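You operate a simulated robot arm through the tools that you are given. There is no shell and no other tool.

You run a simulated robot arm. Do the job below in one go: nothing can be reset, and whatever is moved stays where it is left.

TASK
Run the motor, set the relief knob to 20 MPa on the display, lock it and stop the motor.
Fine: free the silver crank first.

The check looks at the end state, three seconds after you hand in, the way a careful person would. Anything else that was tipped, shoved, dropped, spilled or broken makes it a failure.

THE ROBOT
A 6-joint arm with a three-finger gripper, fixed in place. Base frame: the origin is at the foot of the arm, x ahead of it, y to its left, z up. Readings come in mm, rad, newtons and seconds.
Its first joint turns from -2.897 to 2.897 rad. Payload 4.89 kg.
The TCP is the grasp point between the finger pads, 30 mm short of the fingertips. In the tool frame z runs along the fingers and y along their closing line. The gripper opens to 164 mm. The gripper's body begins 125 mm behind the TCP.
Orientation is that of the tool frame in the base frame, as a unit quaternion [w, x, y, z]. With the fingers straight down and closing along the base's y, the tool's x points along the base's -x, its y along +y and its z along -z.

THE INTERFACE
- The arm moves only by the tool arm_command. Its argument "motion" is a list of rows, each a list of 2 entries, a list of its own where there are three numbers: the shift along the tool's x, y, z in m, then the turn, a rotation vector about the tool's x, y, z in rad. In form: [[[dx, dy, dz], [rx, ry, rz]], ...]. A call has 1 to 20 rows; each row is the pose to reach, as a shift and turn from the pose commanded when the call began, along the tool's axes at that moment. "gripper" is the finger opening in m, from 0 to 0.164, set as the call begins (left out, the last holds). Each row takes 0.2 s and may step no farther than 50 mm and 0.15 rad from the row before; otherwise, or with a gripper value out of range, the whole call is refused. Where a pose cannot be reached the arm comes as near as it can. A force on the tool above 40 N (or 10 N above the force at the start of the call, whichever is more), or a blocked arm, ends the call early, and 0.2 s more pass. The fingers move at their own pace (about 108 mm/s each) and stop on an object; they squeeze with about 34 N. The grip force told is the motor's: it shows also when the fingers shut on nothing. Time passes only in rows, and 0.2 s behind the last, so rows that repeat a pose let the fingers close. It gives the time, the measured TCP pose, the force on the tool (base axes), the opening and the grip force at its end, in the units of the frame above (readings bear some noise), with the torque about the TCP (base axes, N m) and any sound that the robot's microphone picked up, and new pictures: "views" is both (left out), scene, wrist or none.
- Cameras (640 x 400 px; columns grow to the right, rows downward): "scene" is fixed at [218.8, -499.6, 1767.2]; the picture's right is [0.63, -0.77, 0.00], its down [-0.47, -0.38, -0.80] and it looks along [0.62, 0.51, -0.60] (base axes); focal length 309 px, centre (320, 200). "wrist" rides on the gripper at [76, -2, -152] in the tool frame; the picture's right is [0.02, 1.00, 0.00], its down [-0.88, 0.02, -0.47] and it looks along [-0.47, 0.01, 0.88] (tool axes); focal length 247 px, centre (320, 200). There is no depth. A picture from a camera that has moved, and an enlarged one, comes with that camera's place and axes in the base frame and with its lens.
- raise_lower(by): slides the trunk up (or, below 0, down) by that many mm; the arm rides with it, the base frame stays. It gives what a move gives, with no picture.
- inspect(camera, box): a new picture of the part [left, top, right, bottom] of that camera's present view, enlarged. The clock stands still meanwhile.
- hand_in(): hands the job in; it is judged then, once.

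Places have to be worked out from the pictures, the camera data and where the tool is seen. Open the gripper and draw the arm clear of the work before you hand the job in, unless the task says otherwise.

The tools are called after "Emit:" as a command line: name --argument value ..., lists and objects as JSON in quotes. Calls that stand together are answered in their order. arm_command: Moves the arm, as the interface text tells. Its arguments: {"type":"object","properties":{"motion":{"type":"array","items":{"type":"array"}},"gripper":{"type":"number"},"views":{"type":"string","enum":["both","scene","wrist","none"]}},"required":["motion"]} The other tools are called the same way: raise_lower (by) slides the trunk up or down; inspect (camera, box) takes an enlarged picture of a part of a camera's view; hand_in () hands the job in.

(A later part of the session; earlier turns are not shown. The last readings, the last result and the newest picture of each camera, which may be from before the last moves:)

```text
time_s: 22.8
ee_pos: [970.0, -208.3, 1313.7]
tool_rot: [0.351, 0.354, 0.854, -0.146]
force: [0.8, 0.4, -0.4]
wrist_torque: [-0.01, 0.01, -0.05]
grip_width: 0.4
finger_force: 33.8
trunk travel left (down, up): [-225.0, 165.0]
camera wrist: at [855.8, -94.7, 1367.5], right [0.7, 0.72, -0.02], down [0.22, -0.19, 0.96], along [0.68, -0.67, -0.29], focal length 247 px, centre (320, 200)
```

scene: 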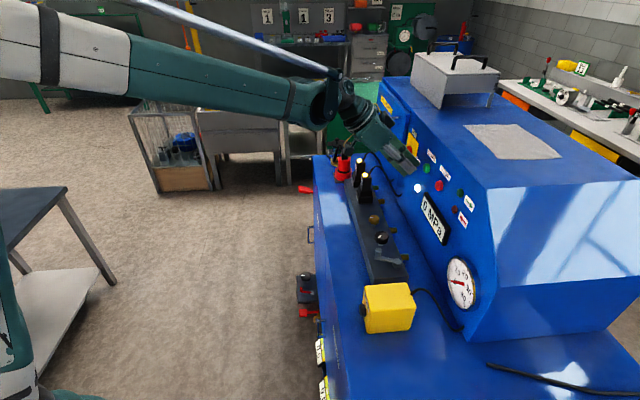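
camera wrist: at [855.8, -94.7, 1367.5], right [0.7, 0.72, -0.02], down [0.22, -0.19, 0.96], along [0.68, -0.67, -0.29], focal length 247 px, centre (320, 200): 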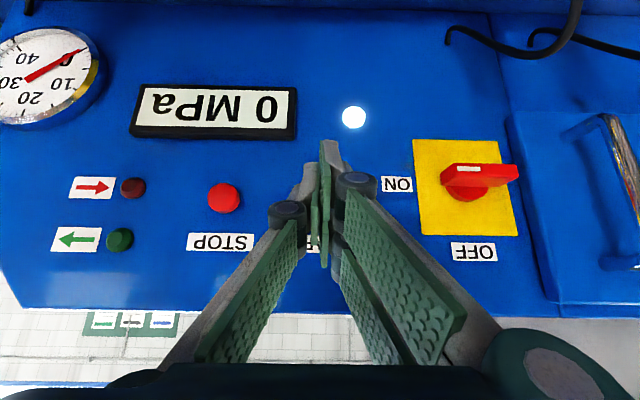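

Emit:
inspect --camera "scene" --box '[385, 130, 465, 205]'

Emit:
inspect --camera "wrist" --box '[200, 90, 420, 270]'

```text
5.33 times, centred on (425, 168) of scene
camera zoom: at [218.8, -499.6, 1767.2], right [0.63, -0.77, 0.0], down [-0.47, -0.38, -0.8], along [0.62, 0.51, -0.6], focal length 1650 px, centre (-240, 373)
```

zoom: 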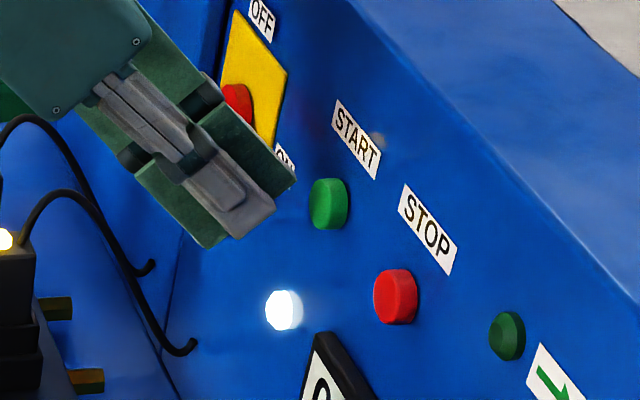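

```text
2.22 times, centred on (310, 180) of wrist
camera zoom: at [855.8, -94.7, 1367.5], right [0.7, 0.72, -0.02], down [0.22, -0.19, 0.96], along [0.68, -0.67, -0.29], focal length 549 px, centre (342, 244)
```

zoom: 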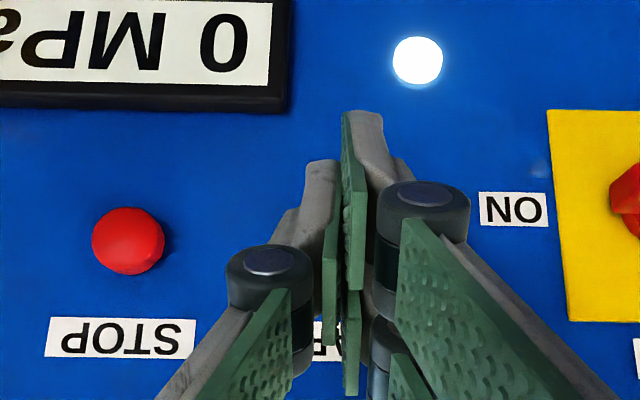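

The fingertips are lined up a little high on START, so I drop 6 mm and creep forward in 3 mm steps, watching force and sound.

Emit:
arm_command --motion '[[[0.0042, 0, 0.0042], [0, 0, 0]], [[0, 0, 0.0085], [0, 0, 0]], [[-0.0028, 0, 0.0113], [0, 0, 0]], [[-0.005, 0, 0.0134], [0, 0, 0]], [[-0.0071, 0, 0.0156], [0, 0, 0]], [[-0.0092, 0, 0.0177], [0, 0, 0]], [[-0.0113, 0, 0.0198], [0, 0, 0]]]' --views "both"

```text
time_s: 24.4
ee_pos: [985.8, -222.7, 1309.7]
tool_rot: [0.351, 0.355, 0.854, -0.147]
force: [-15.4, 9.6, -4.4]
wrist_torque: [0.12, 0.05, -0.14]
grip_width: 0.0
finger_force: 34.0
trunk travel left (down, up): [-225.0, 165.0]
heard: click
camera wrist: at [870.9, -109.0, 1363.2], right [0.7, 0.72, -0.02], down [0.22, -0.19, 0.96], along [0.68, -0.67, -0.29], focal length 247 px, centre (320, 200)
```

scene: 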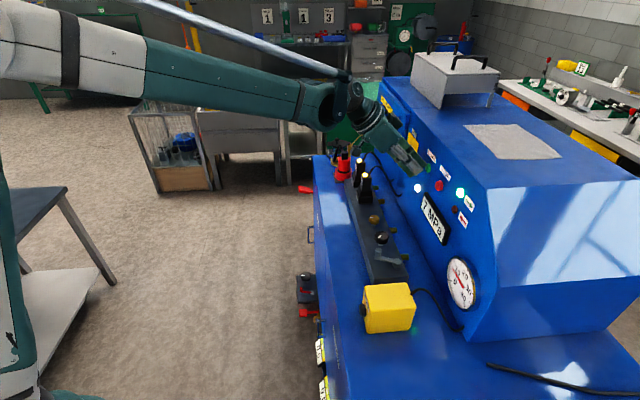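
wrist: 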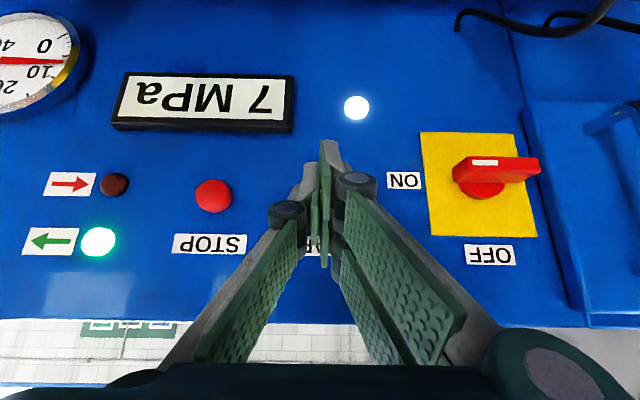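

The click came, the motor runs: the green arrow lamp is lit and the display shows 7 MPa. I back straight off the button, then return to a tool-down pose above the relief knob with the gripper opened to 70 mm.

Emit:
arm_command --motion '[[[0.0212, 0, -0.0212], [0, 0, 0]], [[0.0424, 0, -0.0424], [0, 0, 0]], [[0.0636, 0, -0.0636], [0, 0, 0]], [[0.0848, 0, -0.0848], [0, 0, 0]], [[0.0848, 0, -0.0848], [0, 0, 0]]]' --views "none"

Emit:
arm_command --motion '[[[0.0042, -0.0138, 0.0099], [0, 0.131, 0]], [[0.0085, -0.0277, 0.0198], [0, 0.262, 0]], [[0.0127, -0.0415, 0.0297], [0, 0.393, 0]], [[0.017, -0.0553, 0.0396], [0, 0.524, 0]], [[0.0212, -0.0692, 0.0495], [0, 0.655, 0]], [[0.0255, -0.083, 0.0594], [0, 0.785, 0]], [[0.0255, -0.083, 0.0594], [0, 0.785, 0]]]' --gripper 0.07 --views "both"

```text
time_s: 25.6
ee_pos: [900.5, -138.2, 1307.9]
tool_rot: [0.352, 0.354, 0.854, -0.146]
force: [-0.2, -0.7, 0.7]
wrist_torque: [0.01, -0.01, 0.0]
grip_width: 0.0
finger_force: 34.3
trunk travel left (down, up): [-225.0, 165.0]
```

```text
time_s: 27.2
ee_pos: [860.4, -214.5, 1250.0]
tool_rot: [-0.004, 0.383, 0.924, 0.001]
force: [0.1, -0.7, -0.2]
wrist_torque: [0.13, 0.11, -0.01]
grip_width: 69.9
finger_force: 0.1
trunk travel left (down, up): [-225.0, 165.0]
camera wrist: at [806.5, -162.3, 1402.4], right [0.69, 0.72, 0.0], down [0.64, -0.61, 0.47], along [0.34, -0.32, -0.88], focal length 247 px, centre (320, 200)
```

scene: 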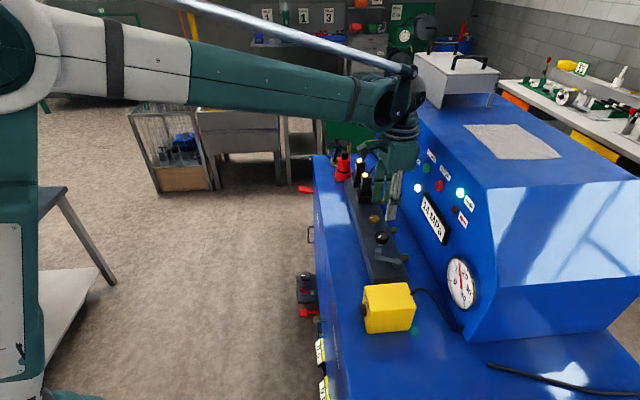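
wrist: 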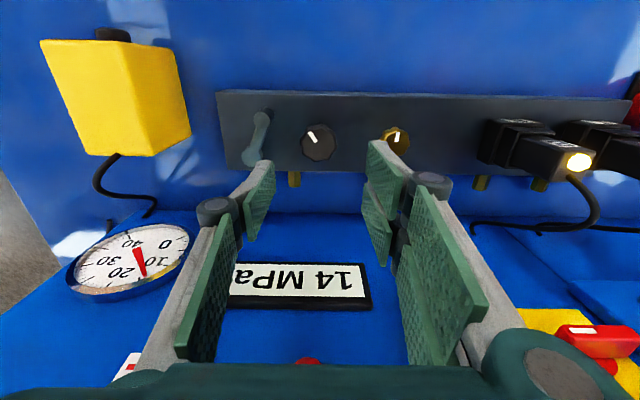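

The pressure settled at 14 MPa on the display, so the knob needs about +6. I zoom in to center on the knob and note its mark.

Emit:
inspect --camera "wrist" --box '[240, 100, 400, 200]'

Emit:
inspect --camera "wrist" --box '[60, 210, 400, 400]'

Emit:
inspect --camera "scene" --box '[410, 160, 490, 320]'

```text
4.00 times, centred on (320, 150) of wrist
camera zoom: at [806.5, -162.3, 1402.4], right [0.69, 0.72, 0.0], down [0.64, -0.61, 0.47], along [0.34, -0.32, -0.88], focal length 988 px, centre (320, 400)
```

zoom: 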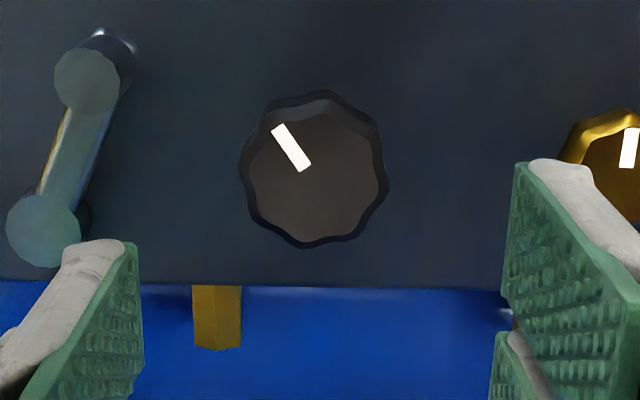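

```text
1.88 times, centred on (230, 305) of wrist
camera zoom: at [806.5, -162.3, 1402.4], right [0.69, 0.72, 0.0], down [0.64, -0.61, 0.47], along [0.34, -0.32, -0.88], focal length 465 px, centre (489, 2)
```

zoom: 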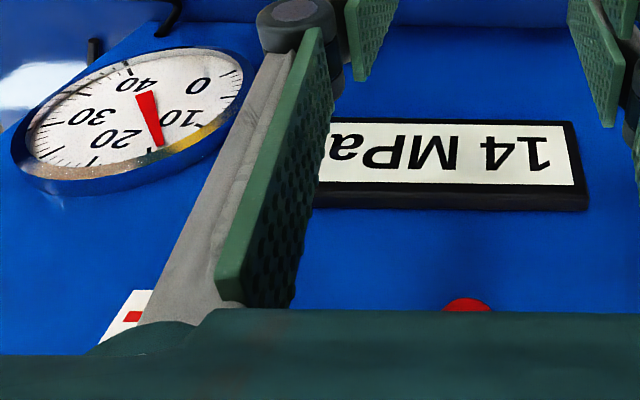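

```text
2.50 times, centred on (450, 240) of scene
camera zoom: at [218.8, -499.6, 1767.2], right [0.63, -0.77, 0.0], down [-0.47, -0.38, -0.8], along [0.62, 0.51, -0.6], focal length 773 px, centre (-5, 100)
```

zoom: 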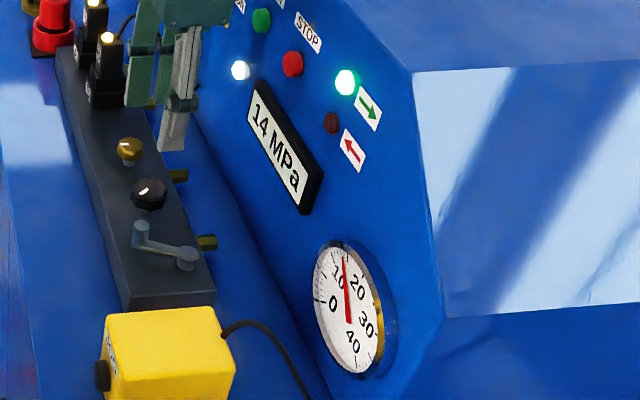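

The knob centre is at (456.5, 761) in bench axes, right under the TCP. I narrow the opening to 58 mm to stay clear of the crank handle and descend to TCP z≈1127.

Emit:
arm_command --motion '[[[0, 0, 0.03], [0, 0, 0]], [[0, 0, 0.06], [0, 0, 0]], [[-0.0005, 0, 0.085], [0, 0, 0]], [[-0.0005, 0, 0.105], [0, 0, 0]], [[-0.0005, 0, 0.115], [0, 0, 0]], [[-0.0005, 0, 0.122], [0, 0, 0]], [[-0.0005, 0, 0.122], [0, 0, 0]]]' --gripper 0.058 --views "both"

```text
time_s: 28.8
ee_pos: [859.7, -213.2, 1127.0]
tool_rot: [-0.003, 0.383, 0.924, 0.0]
force: [-0.3, 0.1, -0.4]
wrist_torque: [0.0, 0.04, -0.01]
grip_width: 58.1
finger_force: 0.0
trunk travel left (down, up): [-225.0, 165.0]
camera wrist: at [805.6, -161.8, 1279.3], right [0.69, 0.72, 0.0], down [0.64, -0.61, 0.47], along [0.34, -0.33, -0.88], focal length 247 px, centre (320, 200)
```

scene: 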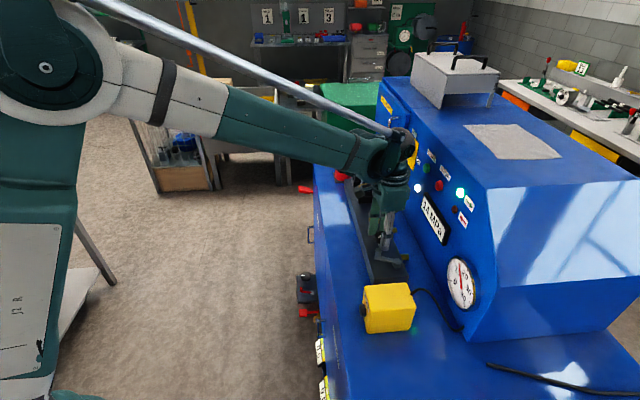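
wrist: 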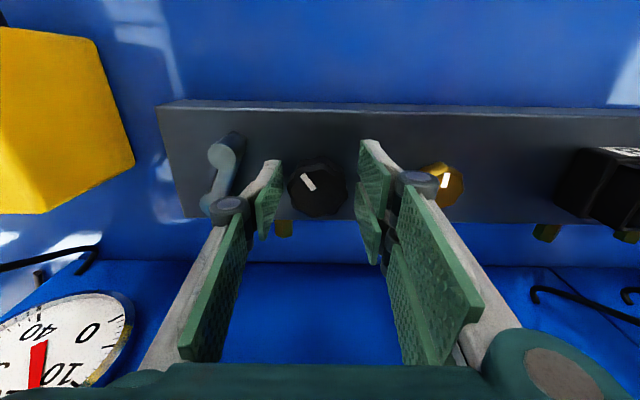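

The fingers straddle the knob with clearance to the crank. I close on it.

Emit:
arm_command --motion '[[[0, 0, 0], [0, 0, 0]], [[0, 0, 0], [0, 0, 0]], [[0, 0, 0], [0, 0, 0]]]' --gripper 0.02 --views "wrist"

Emit:
inspect --camera "scene" --box '[400, 170, 500, 320]'

```text
time_s: 29.6
ee_pos: [859.2, -213.7, 1127.0]
tool_rot: [-0.002, 0.383, 0.924, 0.001]
force: [-21.0, -12.5, -12.1]
wrist_torque: [-0.4, 0.51, 0.01]
grip_width: 40.0
finger_force: 44.2
trunk travel left (down, up): [-225.0, 165.0]
camera wrist: at [804.4, -162.9, 1279.5], right [0.69, 0.72, 0.0], down [0.64, -0.61, 0.47], along [0.34, -0.33, -0.88], focal length 247 px, centre (320, 200)
```

wrist: 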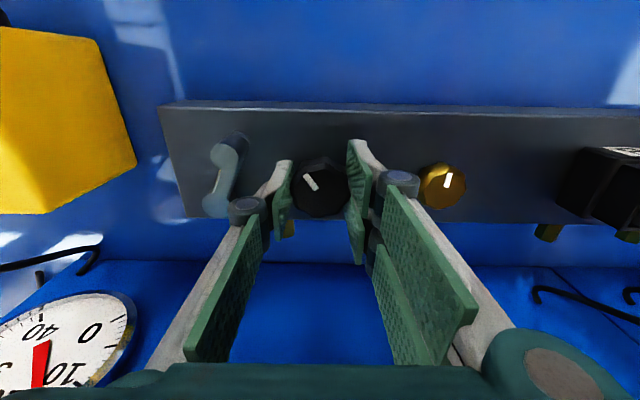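

```text
2.67 times, centred on (450, 245) of scene
camera zoom: at [218.8, -499.6, 1767.2], right [0.63, -0.77, 0.0], down [-0.47, -0.38, -0.8], along [0.62, 0.51, -0.6], focal length 825 px, centre (-27, 80)
```

zoom: 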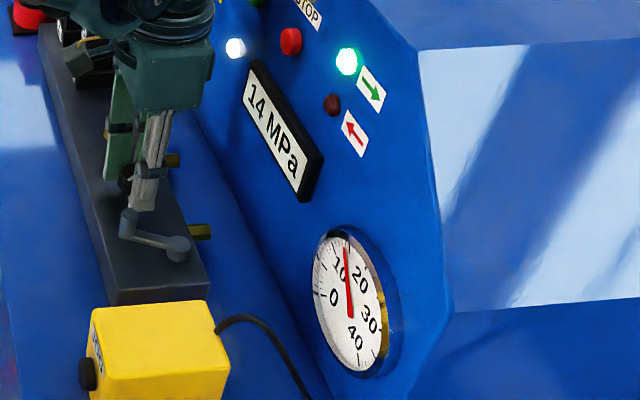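

Gripped at 40 mm, with a 24 N sideways preload from about 2 mm of off-centre. I relieve that and turn clockwise 0.15 rad as a trial.

Emit:
arm_command --motion '[[[0, -0.001, 0], [0, 0, 0]], [[0, -0.002, 0], [0, 0, 0]], [[0, -0.002, 0], [0, 0, 0.05]], [[0, -0.002, 0], [0, 0, 0.1]], [[0, -0.002, 0], [0, 0, 0.15]], [[0, -0.002, 0], [0, 0, 0.15]], [[0, -0.002, 0], [0, 0, 0.15]]]' --views "wrist"

Emit:
inspect --camera "scene" --box '[400, 170, 500, 320]'

```text
time_s: 31.2
ee_pos: [858.9, -215.6, 1126.7]
tool_rot: [-0.003, 0.452, 0.892, 0.0]
force: [11.7, -1.1, 0.2]
wrist_torque: [-0.1, -0.42, 0.05]
grip_width: 39.9
finger_force: 45.5
trunk travel left (down, up): [-225.0, 165.0]
camera wrist: at [812.8, -155.3, 1279.5], right [0.79, 0.61, 0.0], down [0.54, -0.7, 0.47], along [0.29, -0.37, -0.88], focal length 247 px, centre (320, 200)
```

wrist: 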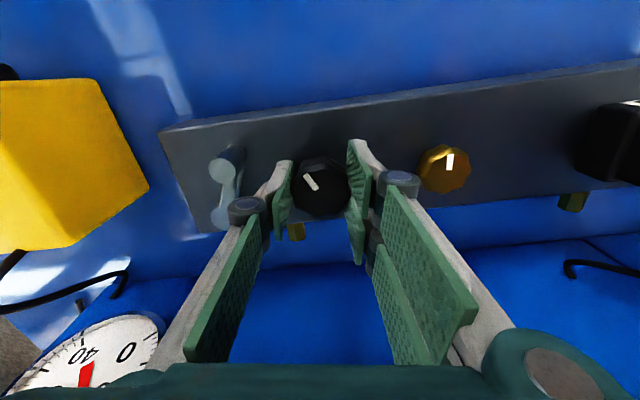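

```text
2.67 times, centred on (450, 245) of scene
camera zoom: at [218.8, -499.6, 1767.2], right [0.63, -0.77, 0.0], down [-0.47, -0.38, -0.8], along [0.62, 0.51, -0.6], focal length 825 px, centre (-27, 80)
```

zoom: 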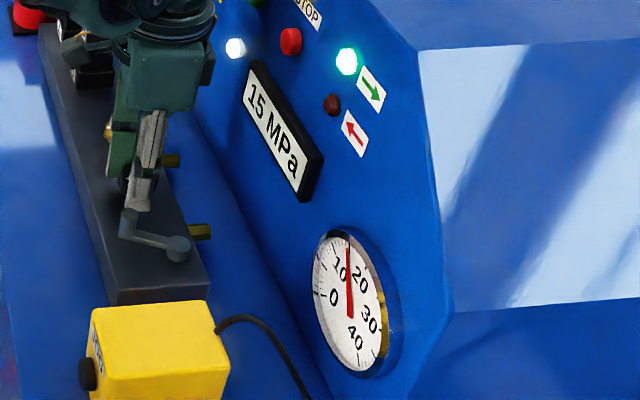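

The mark turns with the gripper and the display went to 15 MPa, so clockwise raises the pressure. I turn another 0.3 rad and wait for the reading to settle.

Emit:
arm_command --motion '[[[0, 0, 0], [0, 0, 0.05]], [[0, 0, 0], [0, 0, 0.1]], [[0, 0, 0], [0, 0, 0.15]], [[0, 0, 0], [0, 0, 0.2]], [[0, 0, 0], [0, 0, 0.25]], [[0, 0, 0], [0, 0, 0.3]], [[0, 0, 0], [0, 0, 0.3]], [[0, 0, 0], [0, 0, 0.3]], [[0, 0, 0], [0, 0, 0.3]], [[0, 0, 0], [0, 0, 0.3]]]' --views "wrist"

Emit:
inspect --camera "scene" --box '[400, 170, 500, 320]'

```text
time_s: 33.4
ee_pos: [858.9, -215.2, 1127.4]
tool_rot: [-0.002, 0.579, 0.815, 0.0]
force: [7.2, 4.0, 5.8]
wrist_torque: [0.13, -0.4, 0.02]
grip_width: 40.1
finger_force: 45.5
trunk travel left (down, up): [-225.0, 165.0]
stopped in row 10: the force on the tool passed its limit at 40 N (the readings are from after the stop); the commanded pose is now the measured one
camera wrist: at [832.8, -143.9, 1279.3], right [0.94, 0.35, 0.0], down [0.31, -0.83, 0.47], along [0.16, -0.44, -0.88], focal length 247 px, centre (320, 200)
```

wrist: 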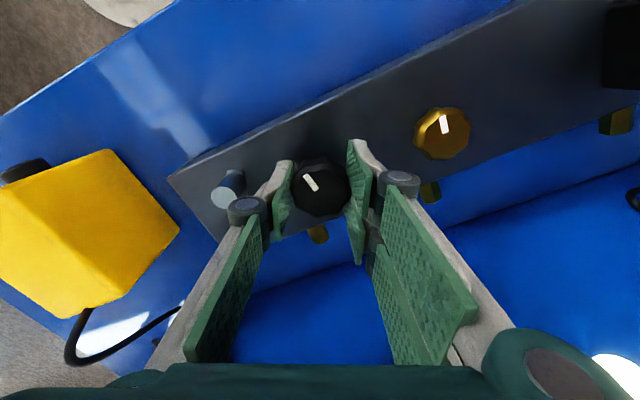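

```text
2.67 times, centred on (450, 245) of scene
camera zoom: at [218.8, -499.6, 1767.2], right [0.63, -0.77, 0.0], down [-0.47, -0.38, -0.8], along [0.62, 0.51, -0.6], focal length 825 px, centre (-27, 80)
```

zoom: 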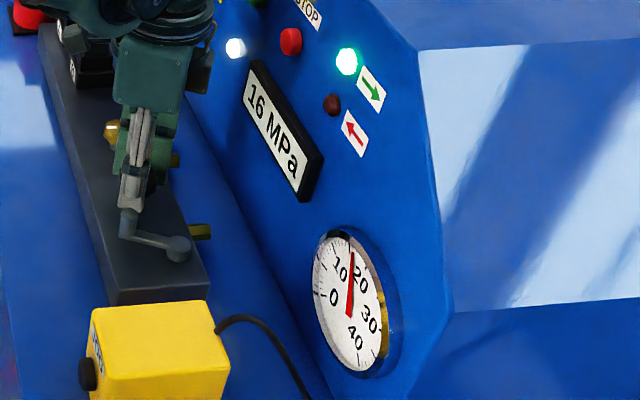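

16 MPa now, roughly 4–5 MPa per rad, and the load relaxed again after a 40 N peak. I continue clockwise another 0.4 rad.

Emit:
arm_command --motion '[[[0, 0, 0], [0, 0, 0.05]], [[0, 0, 0], [0, 0, 0.1]], [[0, 0, 0], [0, 0, 0.15]], [[0, 0, 0], [0, 0, 0.2]], [[0, 0, 0], [0, 0, 0.25]], [[0, 0, 0], [0, 0, 0.3]], [[0, 0, 0], [0, 0, 0.35]], [[0, 0, 0], [0, 0, 0.4]], [[0, 0, 0], [0, 0, 0.4]], [[0, 0, 0], [0, 0, 0.4]]]' --views "wrist"

Emit:
inspect --camera "scene" --box '[400, 170, 500, 320]'

```text
time_s: 35.6
ee_pos: [860.2, -215.6, 1126.4]
tool_rot: [-0.002, 0.73, 0.683, 0.0]
force: [29.3, 7.6, 15.5]
wrist_torque: [0.28, -0.83, 0.02]
grip_width: 39.7
finger_force: 45.4
trunk travel left (down, up): [-225.0, 165.0]
camera wrist: at [863.3, -139.0, 1279.2], right [1.0, -0.04, 0.0], down [-0.04, -0.88, 0.47], along [-0.02, -0.47, -0.88], focal length 247 px, centre (320, 200)
```

wrist: 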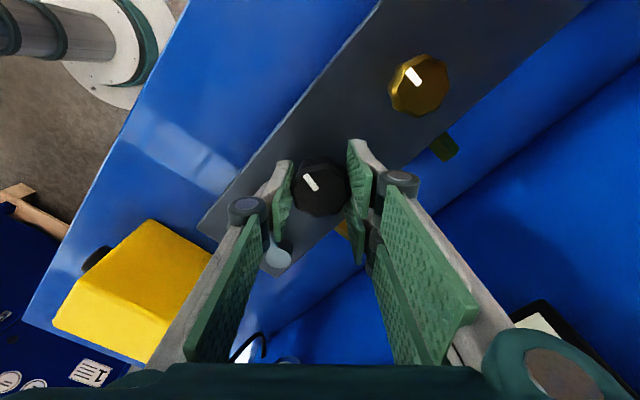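

```text
2.67 times, centred on (450, 245) of scene
camera zoom: at [218.8, -499.6, 1767.2], right [0.63, -0.77, 0.0], down [-0.47, -0.38, -0.8], along [0.62, 0.51, -0.6], focal length 825 px, centre (-27, 80)
```

zoom: 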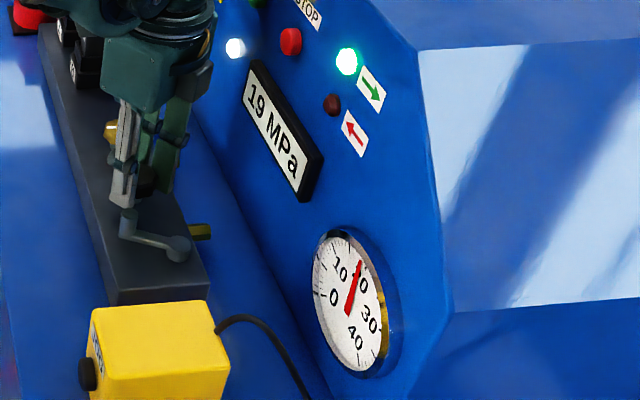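

19 MPa now. I relieve the 29 N side load by shifting 2.5 mm along the closing line, hold, and read again.

Emit:
arm_command --motion '[[[0, 0.0012, 0], [0, 0, 0]], [[0, 0.0024, 0], [0, 0, 0]], [[0, 0.0024, 0], [0, 0, 0]], [[0, 0.0024, 0], [0, 0, 0]], [[0, 0.0024, 0], [0, 0, 0]]]' --views "none"

Emit:
inspect --camera "scene" --box '[430, 190, 490, 320]'

```text
time_s: 36.8
ee_pos: [859.3, -215.8, 1128.2]
tool_rot: [-0.002, 0.73, 0.683, -0.001]
force: [-19.7, 11.3, -9.9]
wrist_torque: [0.07, 0.5, -0.04]
grip_width: 39.9
finger_force: 44.9
trunk travel left (down, up): [-225.0, 165.0]
```

```text
3.08 times, centred on (460, 255) of scene
camera zoom: at [218.8, -499.6, 1767.2], right [0.63, -0.77, 0.0], down [-0.47, -0.38, -0.8], along [0.62, 0.51, -0.6], focal length 952 px, centre (-111, 31)
```

zoom: 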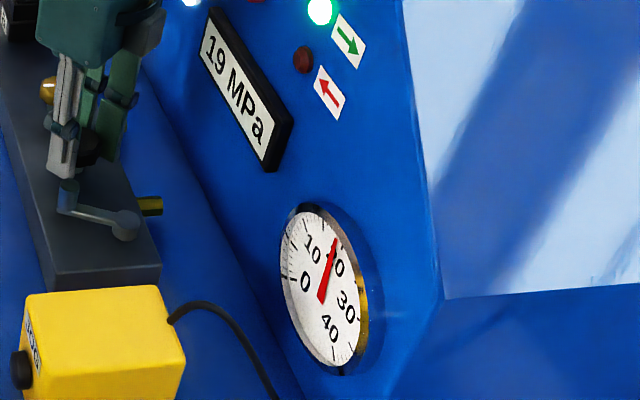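

Steady at 19 MPa. I turn on in small increments, 0.08 rad first, and let it settle.

Emit:
arm_command --motion '[[[0, -0.001, 0], [0, 0, 0.04]], [[0, -0.001, 0], [0, 0, 0.08]], [[0, -0.001, 0], [0, 0, 0.08]], [[0, -0.001, 0], [0, 0, 0.08]], [[0, -0.001, 0], [0, 0, 0.08]], [[0, -0.001, 0], [0, 0, 0.08]]]' --views "none"

Emit:
inspect --camera "scene" --box '[430, 190, 490, 320]'

```text
time_s: 38.2
ee_pos: [860.0, -213.8, 1127.3]
tool_rot: [-0.001, 0.757, 0.654, 0.0]
force: [-21.7, 11.0, -25.7]
wrist_torque: [0.31, 0.29, 0.01]
grip_width: 40.2
finger_force: 45.1
trunk travel left (down, up): [-225.0, 165.0]
```

```text
3.08 times, centred on (460, 255) of scene
camera zoom: at [218.8, -499.6, 1767.2], right [0.63, -0.77, 0.0], down [-0.47, -0.38, -0.8], along [0.62, 0.51, -0.6], focal length 952 px, centre (-111, 31)
```

zoom: 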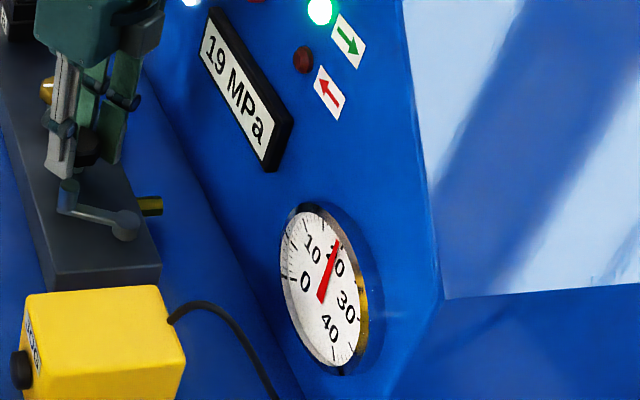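

Still 19 MPa at φ≈1.72 rad. I relax the small preload and turn another 0.06 rad.

Emit:
arm_command --motion '[[[0, -0.001, 0.001], [0, 0, 0.03]], [[0, -0.001, 0.001], [0, 0, 0.06]], [[0, -0.001, 0.001], [0, 0, 0.06]], [[0, -0.001, 0.001], [0, 0, 0.06]], [[0, -0.001, 0.001], [0, 0, 0.06]], [[0, -0.001, 0.001], [0, 0, 0.06]]]' --views "none"

Emit:
inspect --camera "scene" --box '[430, 190, 490, 320]'

```text
time_s: 39.6
ee_pos: [858.4, -214.3, 1128.3]
tool_rot: [-0.001, 0.776, 0.63, 0.0]
force: [26.8, 0.4, 31.1]
wrist_torque: [-0.13, -0.81, 0.01]
grip_width: 40.2
finger_force: 45.7
trunk travel left (down, up): [-225.0, 165.0]
```

```text
3.08 times, centred on (460, 255) of scene
camera zoom: at [218.8, -499.6, 1767.2], right [0.63, -0.77, 0.0], down [-0.47, -0.38, -0.8], along [0.62, 0.51, -0.6], focal length 952 px, centre (-111, 31)
```

zoom: 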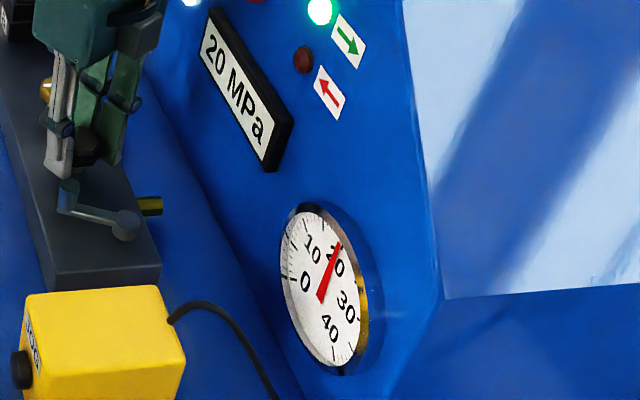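

The display just went to 20 MPa (crossing between φ 1.72 and 1.78; slope about 5.7 MPa/rad). To sit in the middle of 20 I add about 0.055 rad and relieve the preload.

Emit:
arm_command --motion '[[[0, 0.0006, -0.0006], [0, 0, 0.03]], [[0, 0.0006, -0.0006], [0, 0, 0.055]], [[0, 0.0006, -0.0006], [0, 0, 0.055]], [[0, 0.0006, -0.0006], [0, 0, 0.055]], [[0, 0.0006, -0.0006], [0, 0, 0.055]], [[0, 0.0006, -0.0006], [0, 0, 0.055]]]' --views "wrist"

Emit:
inspect --camera "scene" --box '[430, 190, 490, 320]'

```text
time_s: 41.0
ee_pos: [859.7, -215.7, 1127.0]
tool_rot: [-0.001, 0.793, 0.609, -0.001]
force: [21.9, 5.7, 17.9]
wrist_torque: [0.13, -0.71, -0.02]
grip_width: 40.1
finger_force: 45.1
trunk travel left (down, up): [-225.0, 165.0]
camera wrist: at [878.2, -141.2, 1279.1], right [0.97, -0.24, 0.0], down [-0.21, -0.86, 0.47], along [-0.12, -0.46, -0.88], focal length 247 px, centre (320, 200)
```

wrist: 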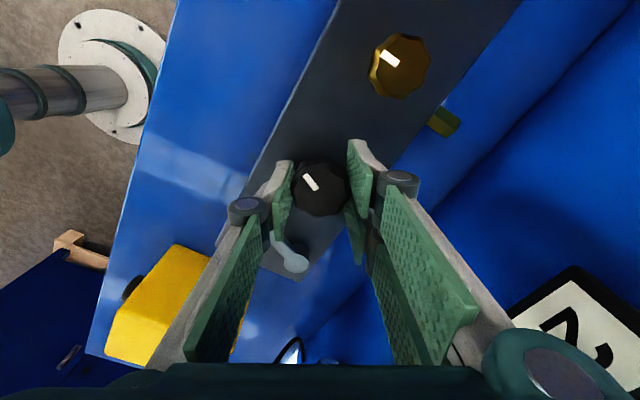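

```text
3.08 times, centred on (460, 255) of scene
camera zoom: at [218.8, -499.6, 1767.2], right [0.63, -0.77, 0.0], down [-0.47, -0.38, -0.8], along [0.62, 0.51, -0.6], focal length 952 px, centre (-111, 31)
```

zoom: 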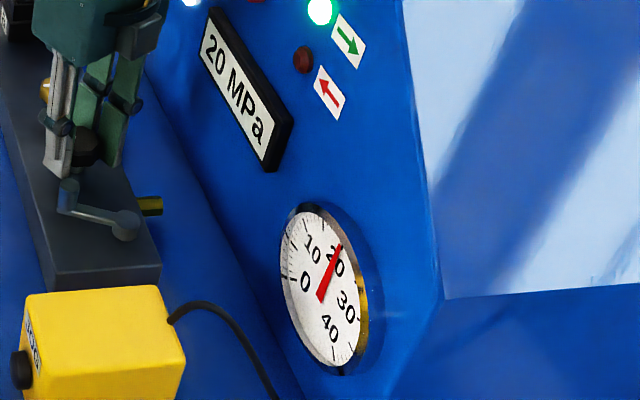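

20 MPa with the knob about mid-band. I release the knob, wait, then lift straight up and recheck the display.

Emit:
arm_command --motion '[[[0, 0, 0], [0, 0, 0]], [[0, 0, 0], [0, 0, 0]], [[0, 0, -0.02], [0, 0, 0]], [[0, 0, -0.05], [0, 0, 0]], [[0, 0, -0.085], [0, 0, 0]], [[0, 0, -0.12], [0, 0, 0]], [[0, 0, -0.12], [0, 0, 0]]]' --gripper 0.055 --views "both"

Emit:
inspect --camera "scene" --box '[370, 150, 490, 320]'

```text
time_s: 42.6
ee_pos: [858.4, -214.8, 1248.1]
tool_rot: [-0.003, 0.793, 0.61, 0.0]
force: [-1.0, 0.6, 0.7]
wrist_torque: [-0.01, -0.06, 0.02]
grip_width: 54.8
finger_force: 0.0
trunk travel left (down, up): [-225.0, 165.0]
camera wrist: at [876.8, -141.0, 1400.8], right [0.97, -0.24, 0.0], down [-0.21, -0.86, 0.47], along [-0.11, -0.46, -0.88], focal length 247 px, centre (320, 200)
```

scene: 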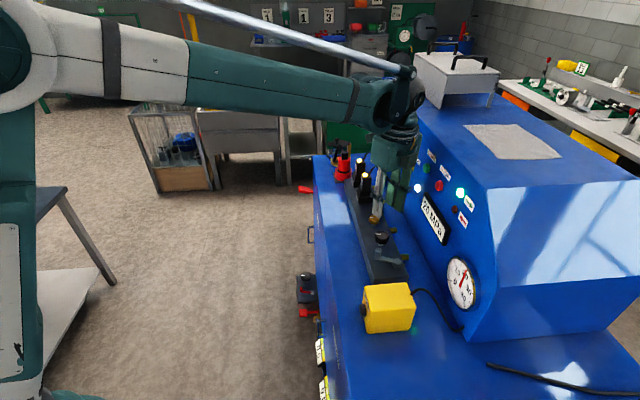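
wrist: 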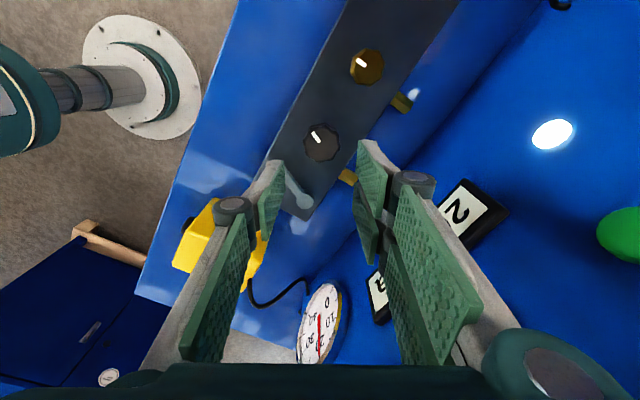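

```text
2.35 times, centred on (430, 235) of scene
camera zoom: at [218.8, -499.6, 1767.2], right [0.63, -0.77, 0.0], down [-0.47, -0.38, -0.8], along [0.62, 0.51, -0.6], focal length 728 px, centre (61, 118)
```

zoom: 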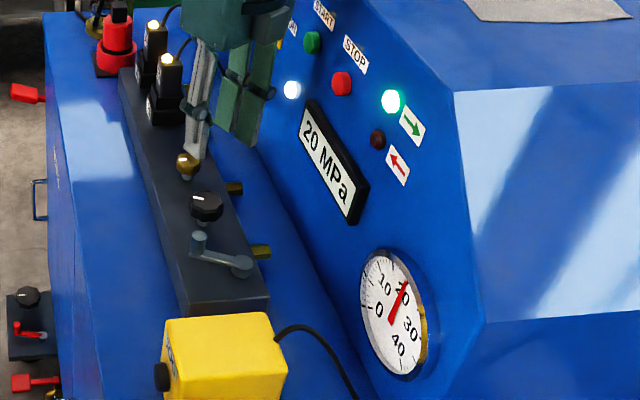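

Still 20 MPa after release. Now I lock: I return over the crank handle at (798,-242), with the tool turned back in line with the crank.

Emit:
arm_command --motion '[[[-0.0105, -0.0128, 0.015], [0, 0, -0.135]], [[-0.021, -0.0257, 0.03], [0, 0, -0.27]], [[-0.0314, -0.0385, 0.045], [0, 0, -0.405]], [[-0.0419, -0.0513, 0.06], [0, 0, -0.54]], [[-0.0419, -0.0513, 0.06], [0, 0, -0.54]]]' --gripper 0.042 --views "wrist"

Emit:
inspect --camera "wrist" --box '[250, 110, 410, 230]'

```text
time_s: 43.8
ee_pos: [799.0, -243.1, 1188.8]
tool_rot: [-0.003, 0.601, 0.799, 0.0]
force: [-0.3, -0.4, -0.1]
wrist_torque: [0.02, -0.03, 0.01]
grip_width: 41.9
finger_force: 0.0
trunk travel left (down, up): [-225.0, 165.0]
camera wrist: at [776.9, -170.7, 1340.3], right [0.95, 0.3, 0.0], down [0.26, -0.84, 0.47], along [0.14, -0.45, -0.88], focal length 247 px, centre (320, 200)
```

wrist: 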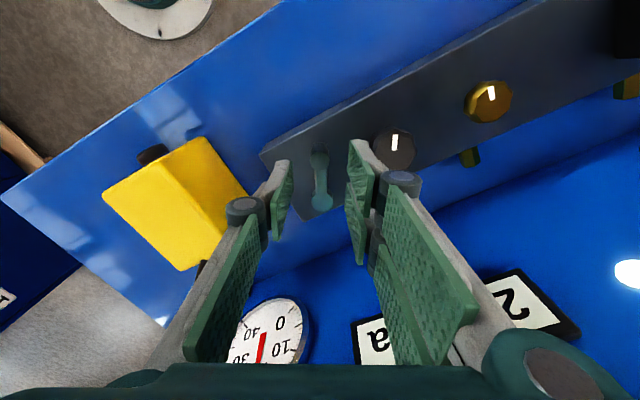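

```text
3.33 times, centred on (330, 170) of wrist
camera zoom: at [776.9, -170.7, 1340.3], right [0.95, 0.3, 0.0], down [0.26, -0.84, 0.47], along [0.14, -0.45, -0.88], focal length 823 px, centre (287, 300)
```

zoom: 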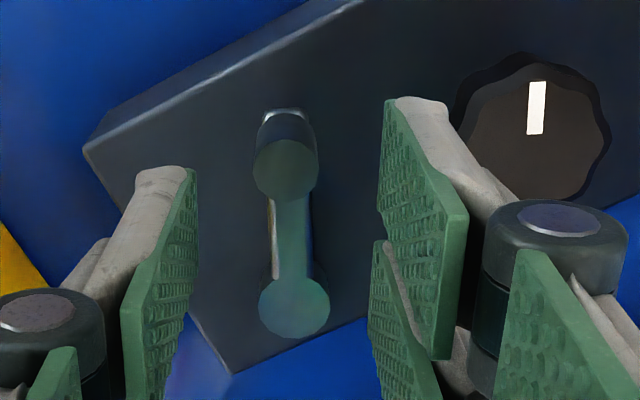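

The handle is within 2 mm of the TCP line. I descend to z≈1138 and close on it.

Emit:
arm_command --motion '[[[0.0015, -0.001, 0.02], [0, 0, 0]], [[0.0015, -0.001, 0.04], [0, 0, 0]], [[0.0015, -0.001, 0.0505], [0, 0, 0]], [[0.0015, -0.001, 0.0505], [0, 0, 0]]]' --views "none"

Emit:
arm_command --motion '[[[0, 0, 0], [0, 0, 0]], [[0, 0, 0], [0, 0, 0]], [[0, 0, 0], [0, 0, 0]]]' --gripper 0.01 --views "both"

```text
time_s: 44.8
ee_pos: [797.1, -240.6, 1138.1]
tool_rot: [-0.002, 0.601, 0.799, 0.0]
force: [0.6, -0.7, -0.6]
wrist_torque: [0.03, 0.06, 0.06]
grip_width: 41.9
finger_force: 0.1
trunk travel left (down, up): [-225.0, 165.0]
```

```text
time_s: 45.6
ee_pos: [797.3, -241.1, 1136.6]
tool_rot: [-0.003, 0.601, 0.799, 0.0]
force: [-4.0, 1.9, -2.4]
wrist_torque: [0.03, 0.07, 0.05]
grip_width: 16.6
finger_force: 45.2
trunk travel left (down, up): [-225.0, 165.0]
camera wrist: at [775.5, -168.2, 1289.8], right [0.95, 0.3, 0.0], down [0.26, -0.84, 0.47], along [0.14, -0.45, -0.88], focal length 247 px, centre (320, 200)
```

scene: 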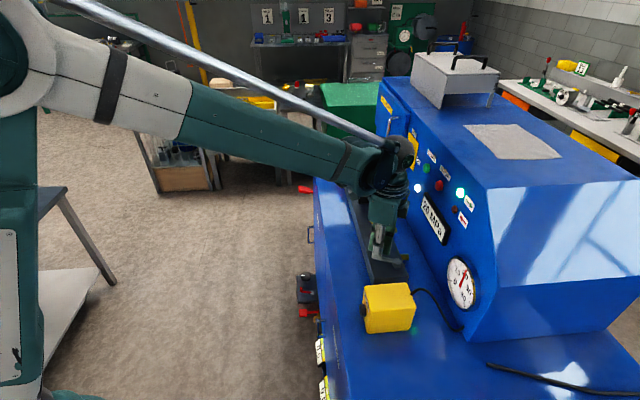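
wrist: 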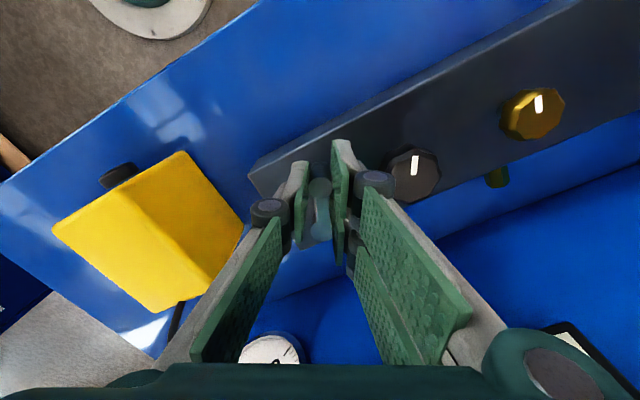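

Gripped cleanly with almost no side load, in line with the crank. I turn it back counter-clockwise, toward locked, 0.5 rad on a 54 mm arc.

Emit:
arm_command --motion '[[[-0.0001, -0.0027, 0], [0, 0, -0.05]], [[-0.0003, -0.0054, 0], [0, 0, -0.1]], [[-0.0006, -0.0081, 0], [0, 0, -0.15]], [[-0.0011, -0.0107, 0], [0, 0, -0.2]], [[-0.0017, -0.0134, 0], [0, 0, -0.25]], [[-0.0024, -0.016, 0], [0, 0, -0.3]], [[-0.0033, -0.0185, 0], [0, 0, -0.35]], [[-0.0043, -0.021, 0], [0, 0, -0.4]], [[-0.0054, -0.0235, 0], [0, 0, -0.45]], [[-0.0066, -0.0259, 0], [0, 0, -0.5]], [[-0.0066, -0.0259, 0], [0, 0, -0.5]]]' --views "wrist"

Emit:
inspect --camera "scene" --box '[350, 190, 490, 320]'

```text
time_s: 47.9
ee_pos: [774.5, -255.9, 1137.2]
tool_rot: [-0.001, 0.385, 0.923, 0.0]
force: [2.8, -4.8, 6.7]
wrist_torque: [-0.31, -0.19, -0.02]
grip_width: 16.6
finger_force: 44.7
trunk travel left (down, up): [-225.0, 165.0]
stopped in row 11: the force on the tool passed its limit at 41 N (the readings are from after the stop); the commanded pose is now the measured one
camera wrist: at [720.7, -202.7, 1289.4], right [0.7, 0.72, 0.0], down [0.63, -0.61, 0.47], along [0.34, -0.33, -0.88], focal length 247 px, centre (320, 200)
```

wrist: 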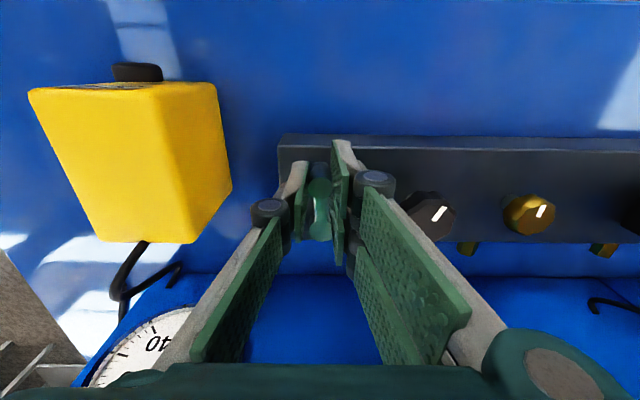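

```text
3.08 times, centred on (420, 255) of scene
camera zoom: at [218.8, -499.6, 1767.2], right [0.63, -0.77, 0.0], down [-0.47, -0.38, -0.8], along [0.62, 0.51, -0.6], focal length 952 px, centre (12, 31)
```

zoom: 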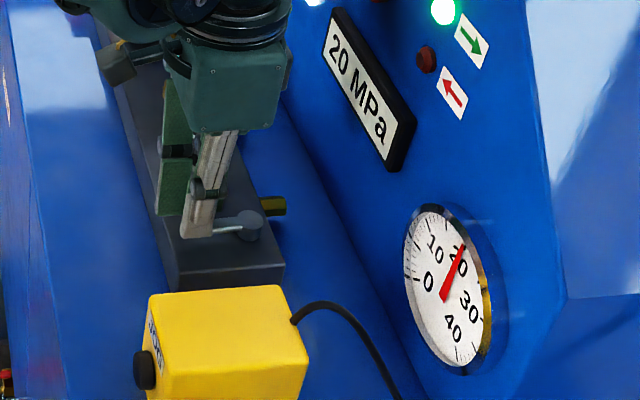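

20 MPa is holding and the crank is half way back. I continue counter-clockwise from here.

Emit:
arm_command --motion '[[[0.0004, -0.0027, 0], [0, 0, -0.05]], [[0.0003, -0.0053, 0], [0, 0, -0.1]], [[-0.0001, -0.0079, 0], [0, 0, -0.15]], [[-0.0006, -0.0105, 0], [0, 0, -0.2]], [[-0.0011, -0.0131, 0], [0, 0, -0.25]], [[-0.0019, -0.0157, 0], [0, 0, -0.3]], [[-0.0027, -0.0182, 0], [0, 0, -0.35]], [[-0.0037, -0.0206, 0], [0, 0, -0.4]], [[-0.0037, -0.0206, 0], [0, 0, -0.4]]]' --views "wrist"

Emit:
inspect --camera "scene" --box '[350, 190, 490, 320]'

```text
time_s: 49.5
ee_pos: [764.9, -269.2, 1137.3]
tool_rot: [-0.001, 0.228, 0.974, 0.0]
force: [4.3, -1.7, -2.0]
wrist_torque: [-0.17, -0.29, 0.06]
grip_width: 16.6
finger_force: 45.2
trunk travel left (down, up): [-225.0, 165.0]
stopped in row 7: the force on the tool passed its limit at 41 N (the readings are from after the stop); the commanded pose is now the measured one
camera wrist: at [696.9, -237.0, 1289.2], right [0.42, 0.91, 0.0], down [0.8, -0.37, 0.47], along [0.43, -0.2, -0.88], focal length 247 px, centre (320, 200)
```

wrist: 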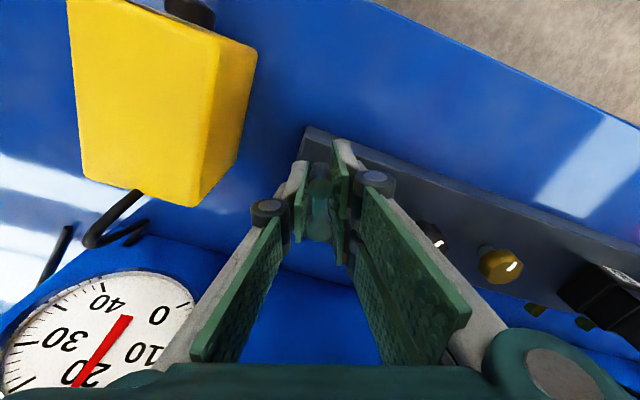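

```text
3.08 times, centred on (420, 255) of scene
camera zoom: at [218.8, -499.6, 1767.2], right [0.63, -0.77, 0.0], down [-0.47, -0.38, -0.8], along [0.62, 0.51, -0.6], focal length 952 px, centre (12, 31)
```

zoom: 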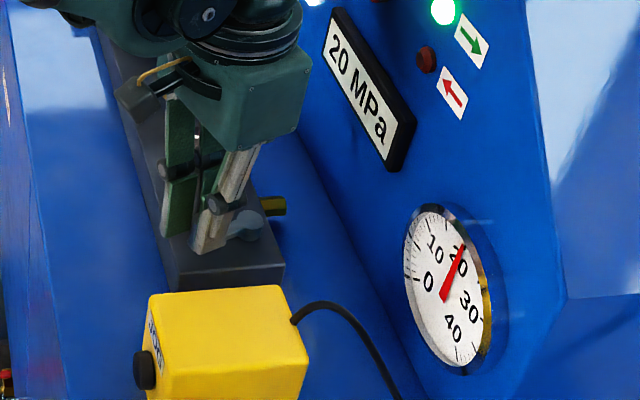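

Another brief peak, but the crank is down to about 0.46 rad from locked and the display holds 20. I continue in smaller steps.

Emit:
arm_command --motion '[[[-0.0001, -0.0022, 0], [0, 0, -0.04]], [[-0.0002, -0.0043, 0], [0, 0, -0.08]], [[-0.0004, -0.0064, 0], [0, 0, -0.12]], [[-0.0007, -0.0086, 0], [0, 0, -0.16]], [[-0.0011, -0.0107, 0], [0, 0, -0.2]], [[-0.0015, -0.0127, 0], [0, 0, -0.24]], [[-0.0015, -0.0127, 0], [0, 0, -0.24]]]' --views "none"

```text
time_s: 51.1
ee_pos: [761.9, -279.9, 1137.7]
tool_rot: [-0.001, 0.11, 0.994, 0.001]
force: [22.6, -6.9, 11.3]
wrist_torque: [-0.19, -0.54, -0.02]
grip_width: 16.7
finger_force: 44.8
trunk travel left (down, up): [-225.0, 165.0]
```

About 14 mm of arc remain to the original locked position, with a small inward preload to relieve. I drive the last stretch slightly past so it seats against the locked stop.

Emit:
arm_command --motion '[[[-0.001, -0.0022, 0], [0, 0, -0.04]], [[-0.0017, -0.0043, 0], [0, 0, -0.08]], [[-0.0019, -0.0064, 0], [0, 0, -0.12]], [[-0.0022, -0.0086, 0], [0, 0, -0.16]], [[-0.0026, -0.0107, 0], [0, 0, -0.2]], [[-0.003, -0.0127, 0], [0, 0, -0.22]], [[-0.0033, -0.0145, 0], [0, 0, -0.24]], [[-0.0036, -0.0163, 0], [0, 0, -0.25]], [[-0.0038, -0.018, 0], [0, 0, -0.25]]]' --views "both"

Emit:
inspect --camera "scene" --box '[350, 190, 490, 320]'

```text
time_s: 53.2
ee_pos: [760.5, -294.6, 1136.9]
tool_rot: [0.0, -0.016, 1.0, 0.003]
force: [0.2, 14.9, 1.7]
wrist_torque: [0.59, 0.01, 0.11]
grip_width: 16.4
finger_force: 44.7
trunk travel left (down, up): [-225.0, 165.0]
stopped in row 9: the force on the tool passed its limit at 42 N (the readings are from after the stop); the commanded pose is now the measured one
camera wrist: at [684.7, -299.6, 1289.2], right [-0.05, 1.0, 0.01], down [0.88, 0.05, 0.47], along [0.47, 0.03, -0.88], focal length 247 px, centre (320, 200)
```

scene: 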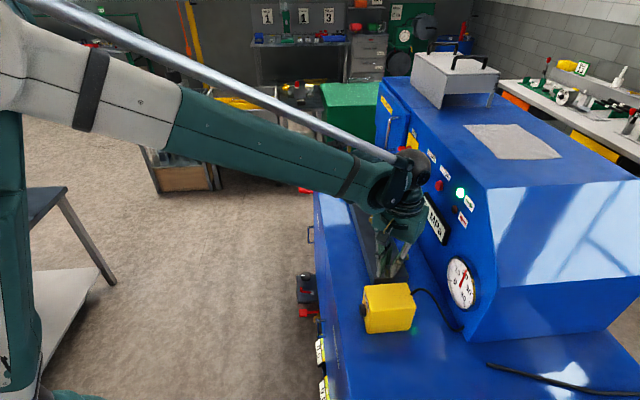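
wrist: 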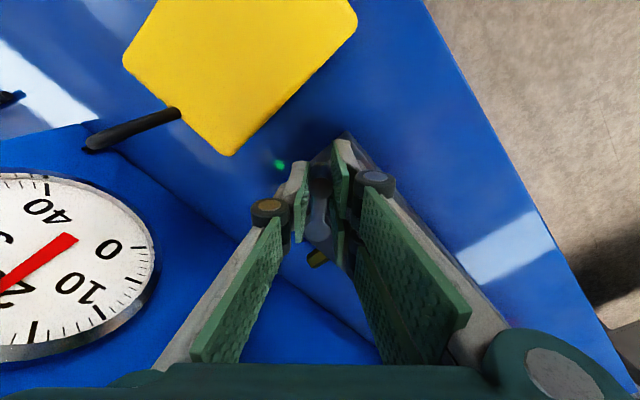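

```text
3.08 times, centred on (420, 255) of scene
camera zoom: at [218.8, -499.6, 1767.2], right [0.63, -0.77, 0.0], down [-0.47, -0.38, -0.8], along [0.62, 0.51, -0.6], focal length 952 px, centre (12, 31)
```

zoom: 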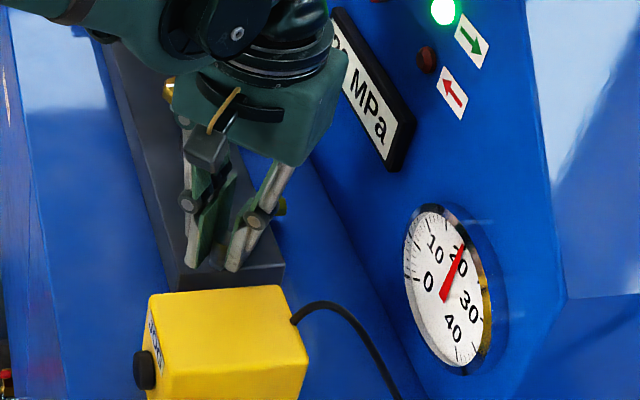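

The crank is back against its original stop at y≈-294.6 (42 N peak), and the gauge still points to 20. I release and lift away, then check the crank and the display.

Emit:
arm_command --motion '[[[0, 0, 0], [0, 0, 0]], [[0, 0, 0], [0, 0, 0]], [[0, 0, -0.02], [0, 0, 0]], [[0, 0, -0.06], [0, 0, 0]], [[0, 0, -0.1], [0, 0, 0]], [[0, 0, -0.14], [0, 0, 0]], [[0, 0, -0.14], [0, 0, 0]]]' --gripper 0.05 --views "both"

Emit:
inspect --camera "scene" --box '[350, 170, 490, 320]'

Emit:
inspect --camera "wrist" --box '[240, 70, 480, 220]'

```text
time_s: 54.8
ee_pos: [759.3, -298.5, 1278.5]
tool_rot: [-0.001, -0.016, 1.0, 0.003]
force: [-0.7, -0.5, 0.7]
wrist_torque: [-0.06, -0.1, 0.0]
grip_width: 49.9
finger_force: 0.0
trunk travel left (down, up): [-225.0, 165.0]
camera wrist: at [683.2, -303.3, 1431.4], right [-0.05, 1.0, 0.0], down [0.88, 0.05, 0.47], along [0.47, 0.03, -0.88], focal length 247 px, centre (320, 200)
```

scene: 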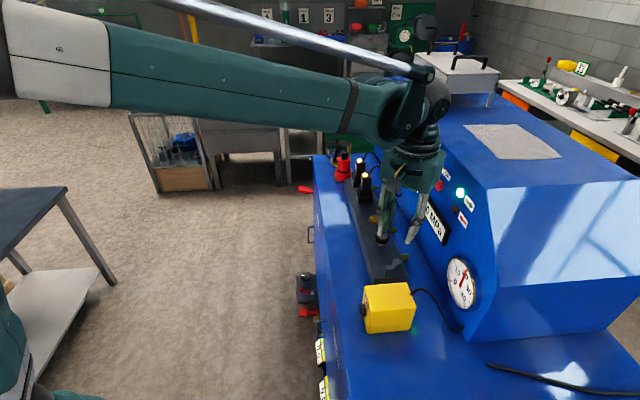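
wrist: 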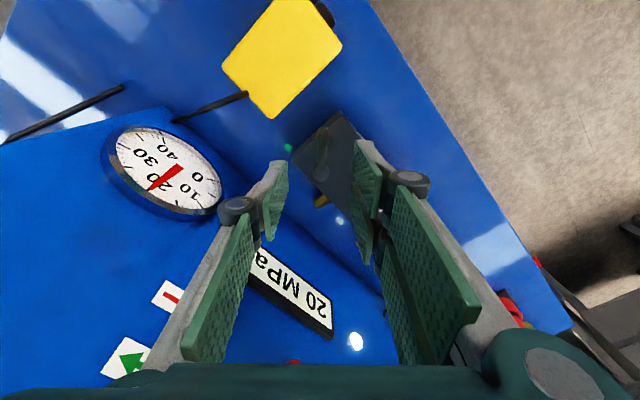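

```text
2.67 times, centred on (420, 245) of scene
camera zoom: at [218.8, -499.6, 1767.2], right [0.63, -0.77, 0.0], down [-0.47, -0.38, -0.8], along [0.62, 0.51, -0.6], focal length 825 px, centre (53, 80)
```

zoom: 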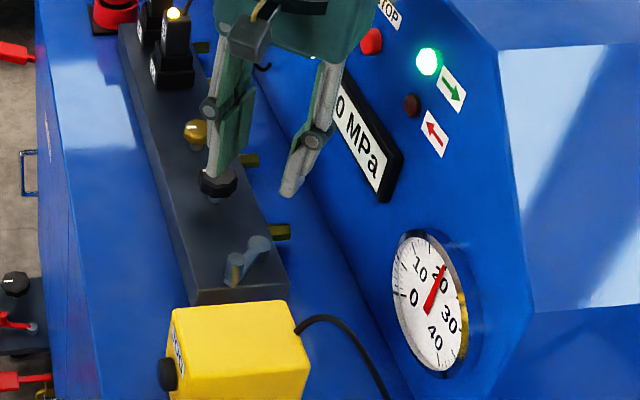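

```text
2.67 times, centred on (360, 145) of wrist
camera zoom: at [683.2, -303.3, 1431.4], right [-0.05, 1.0, 0.0], down [0.88, 0.05, 0.47], along [0.47, 0.03, -0.88], focal length 659 px, centre (213, 347)
```

zoom: 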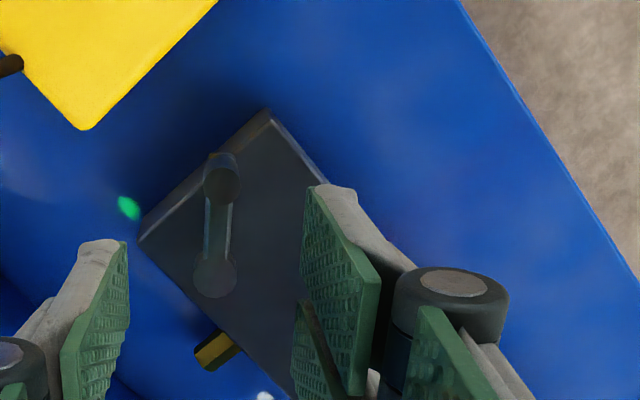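

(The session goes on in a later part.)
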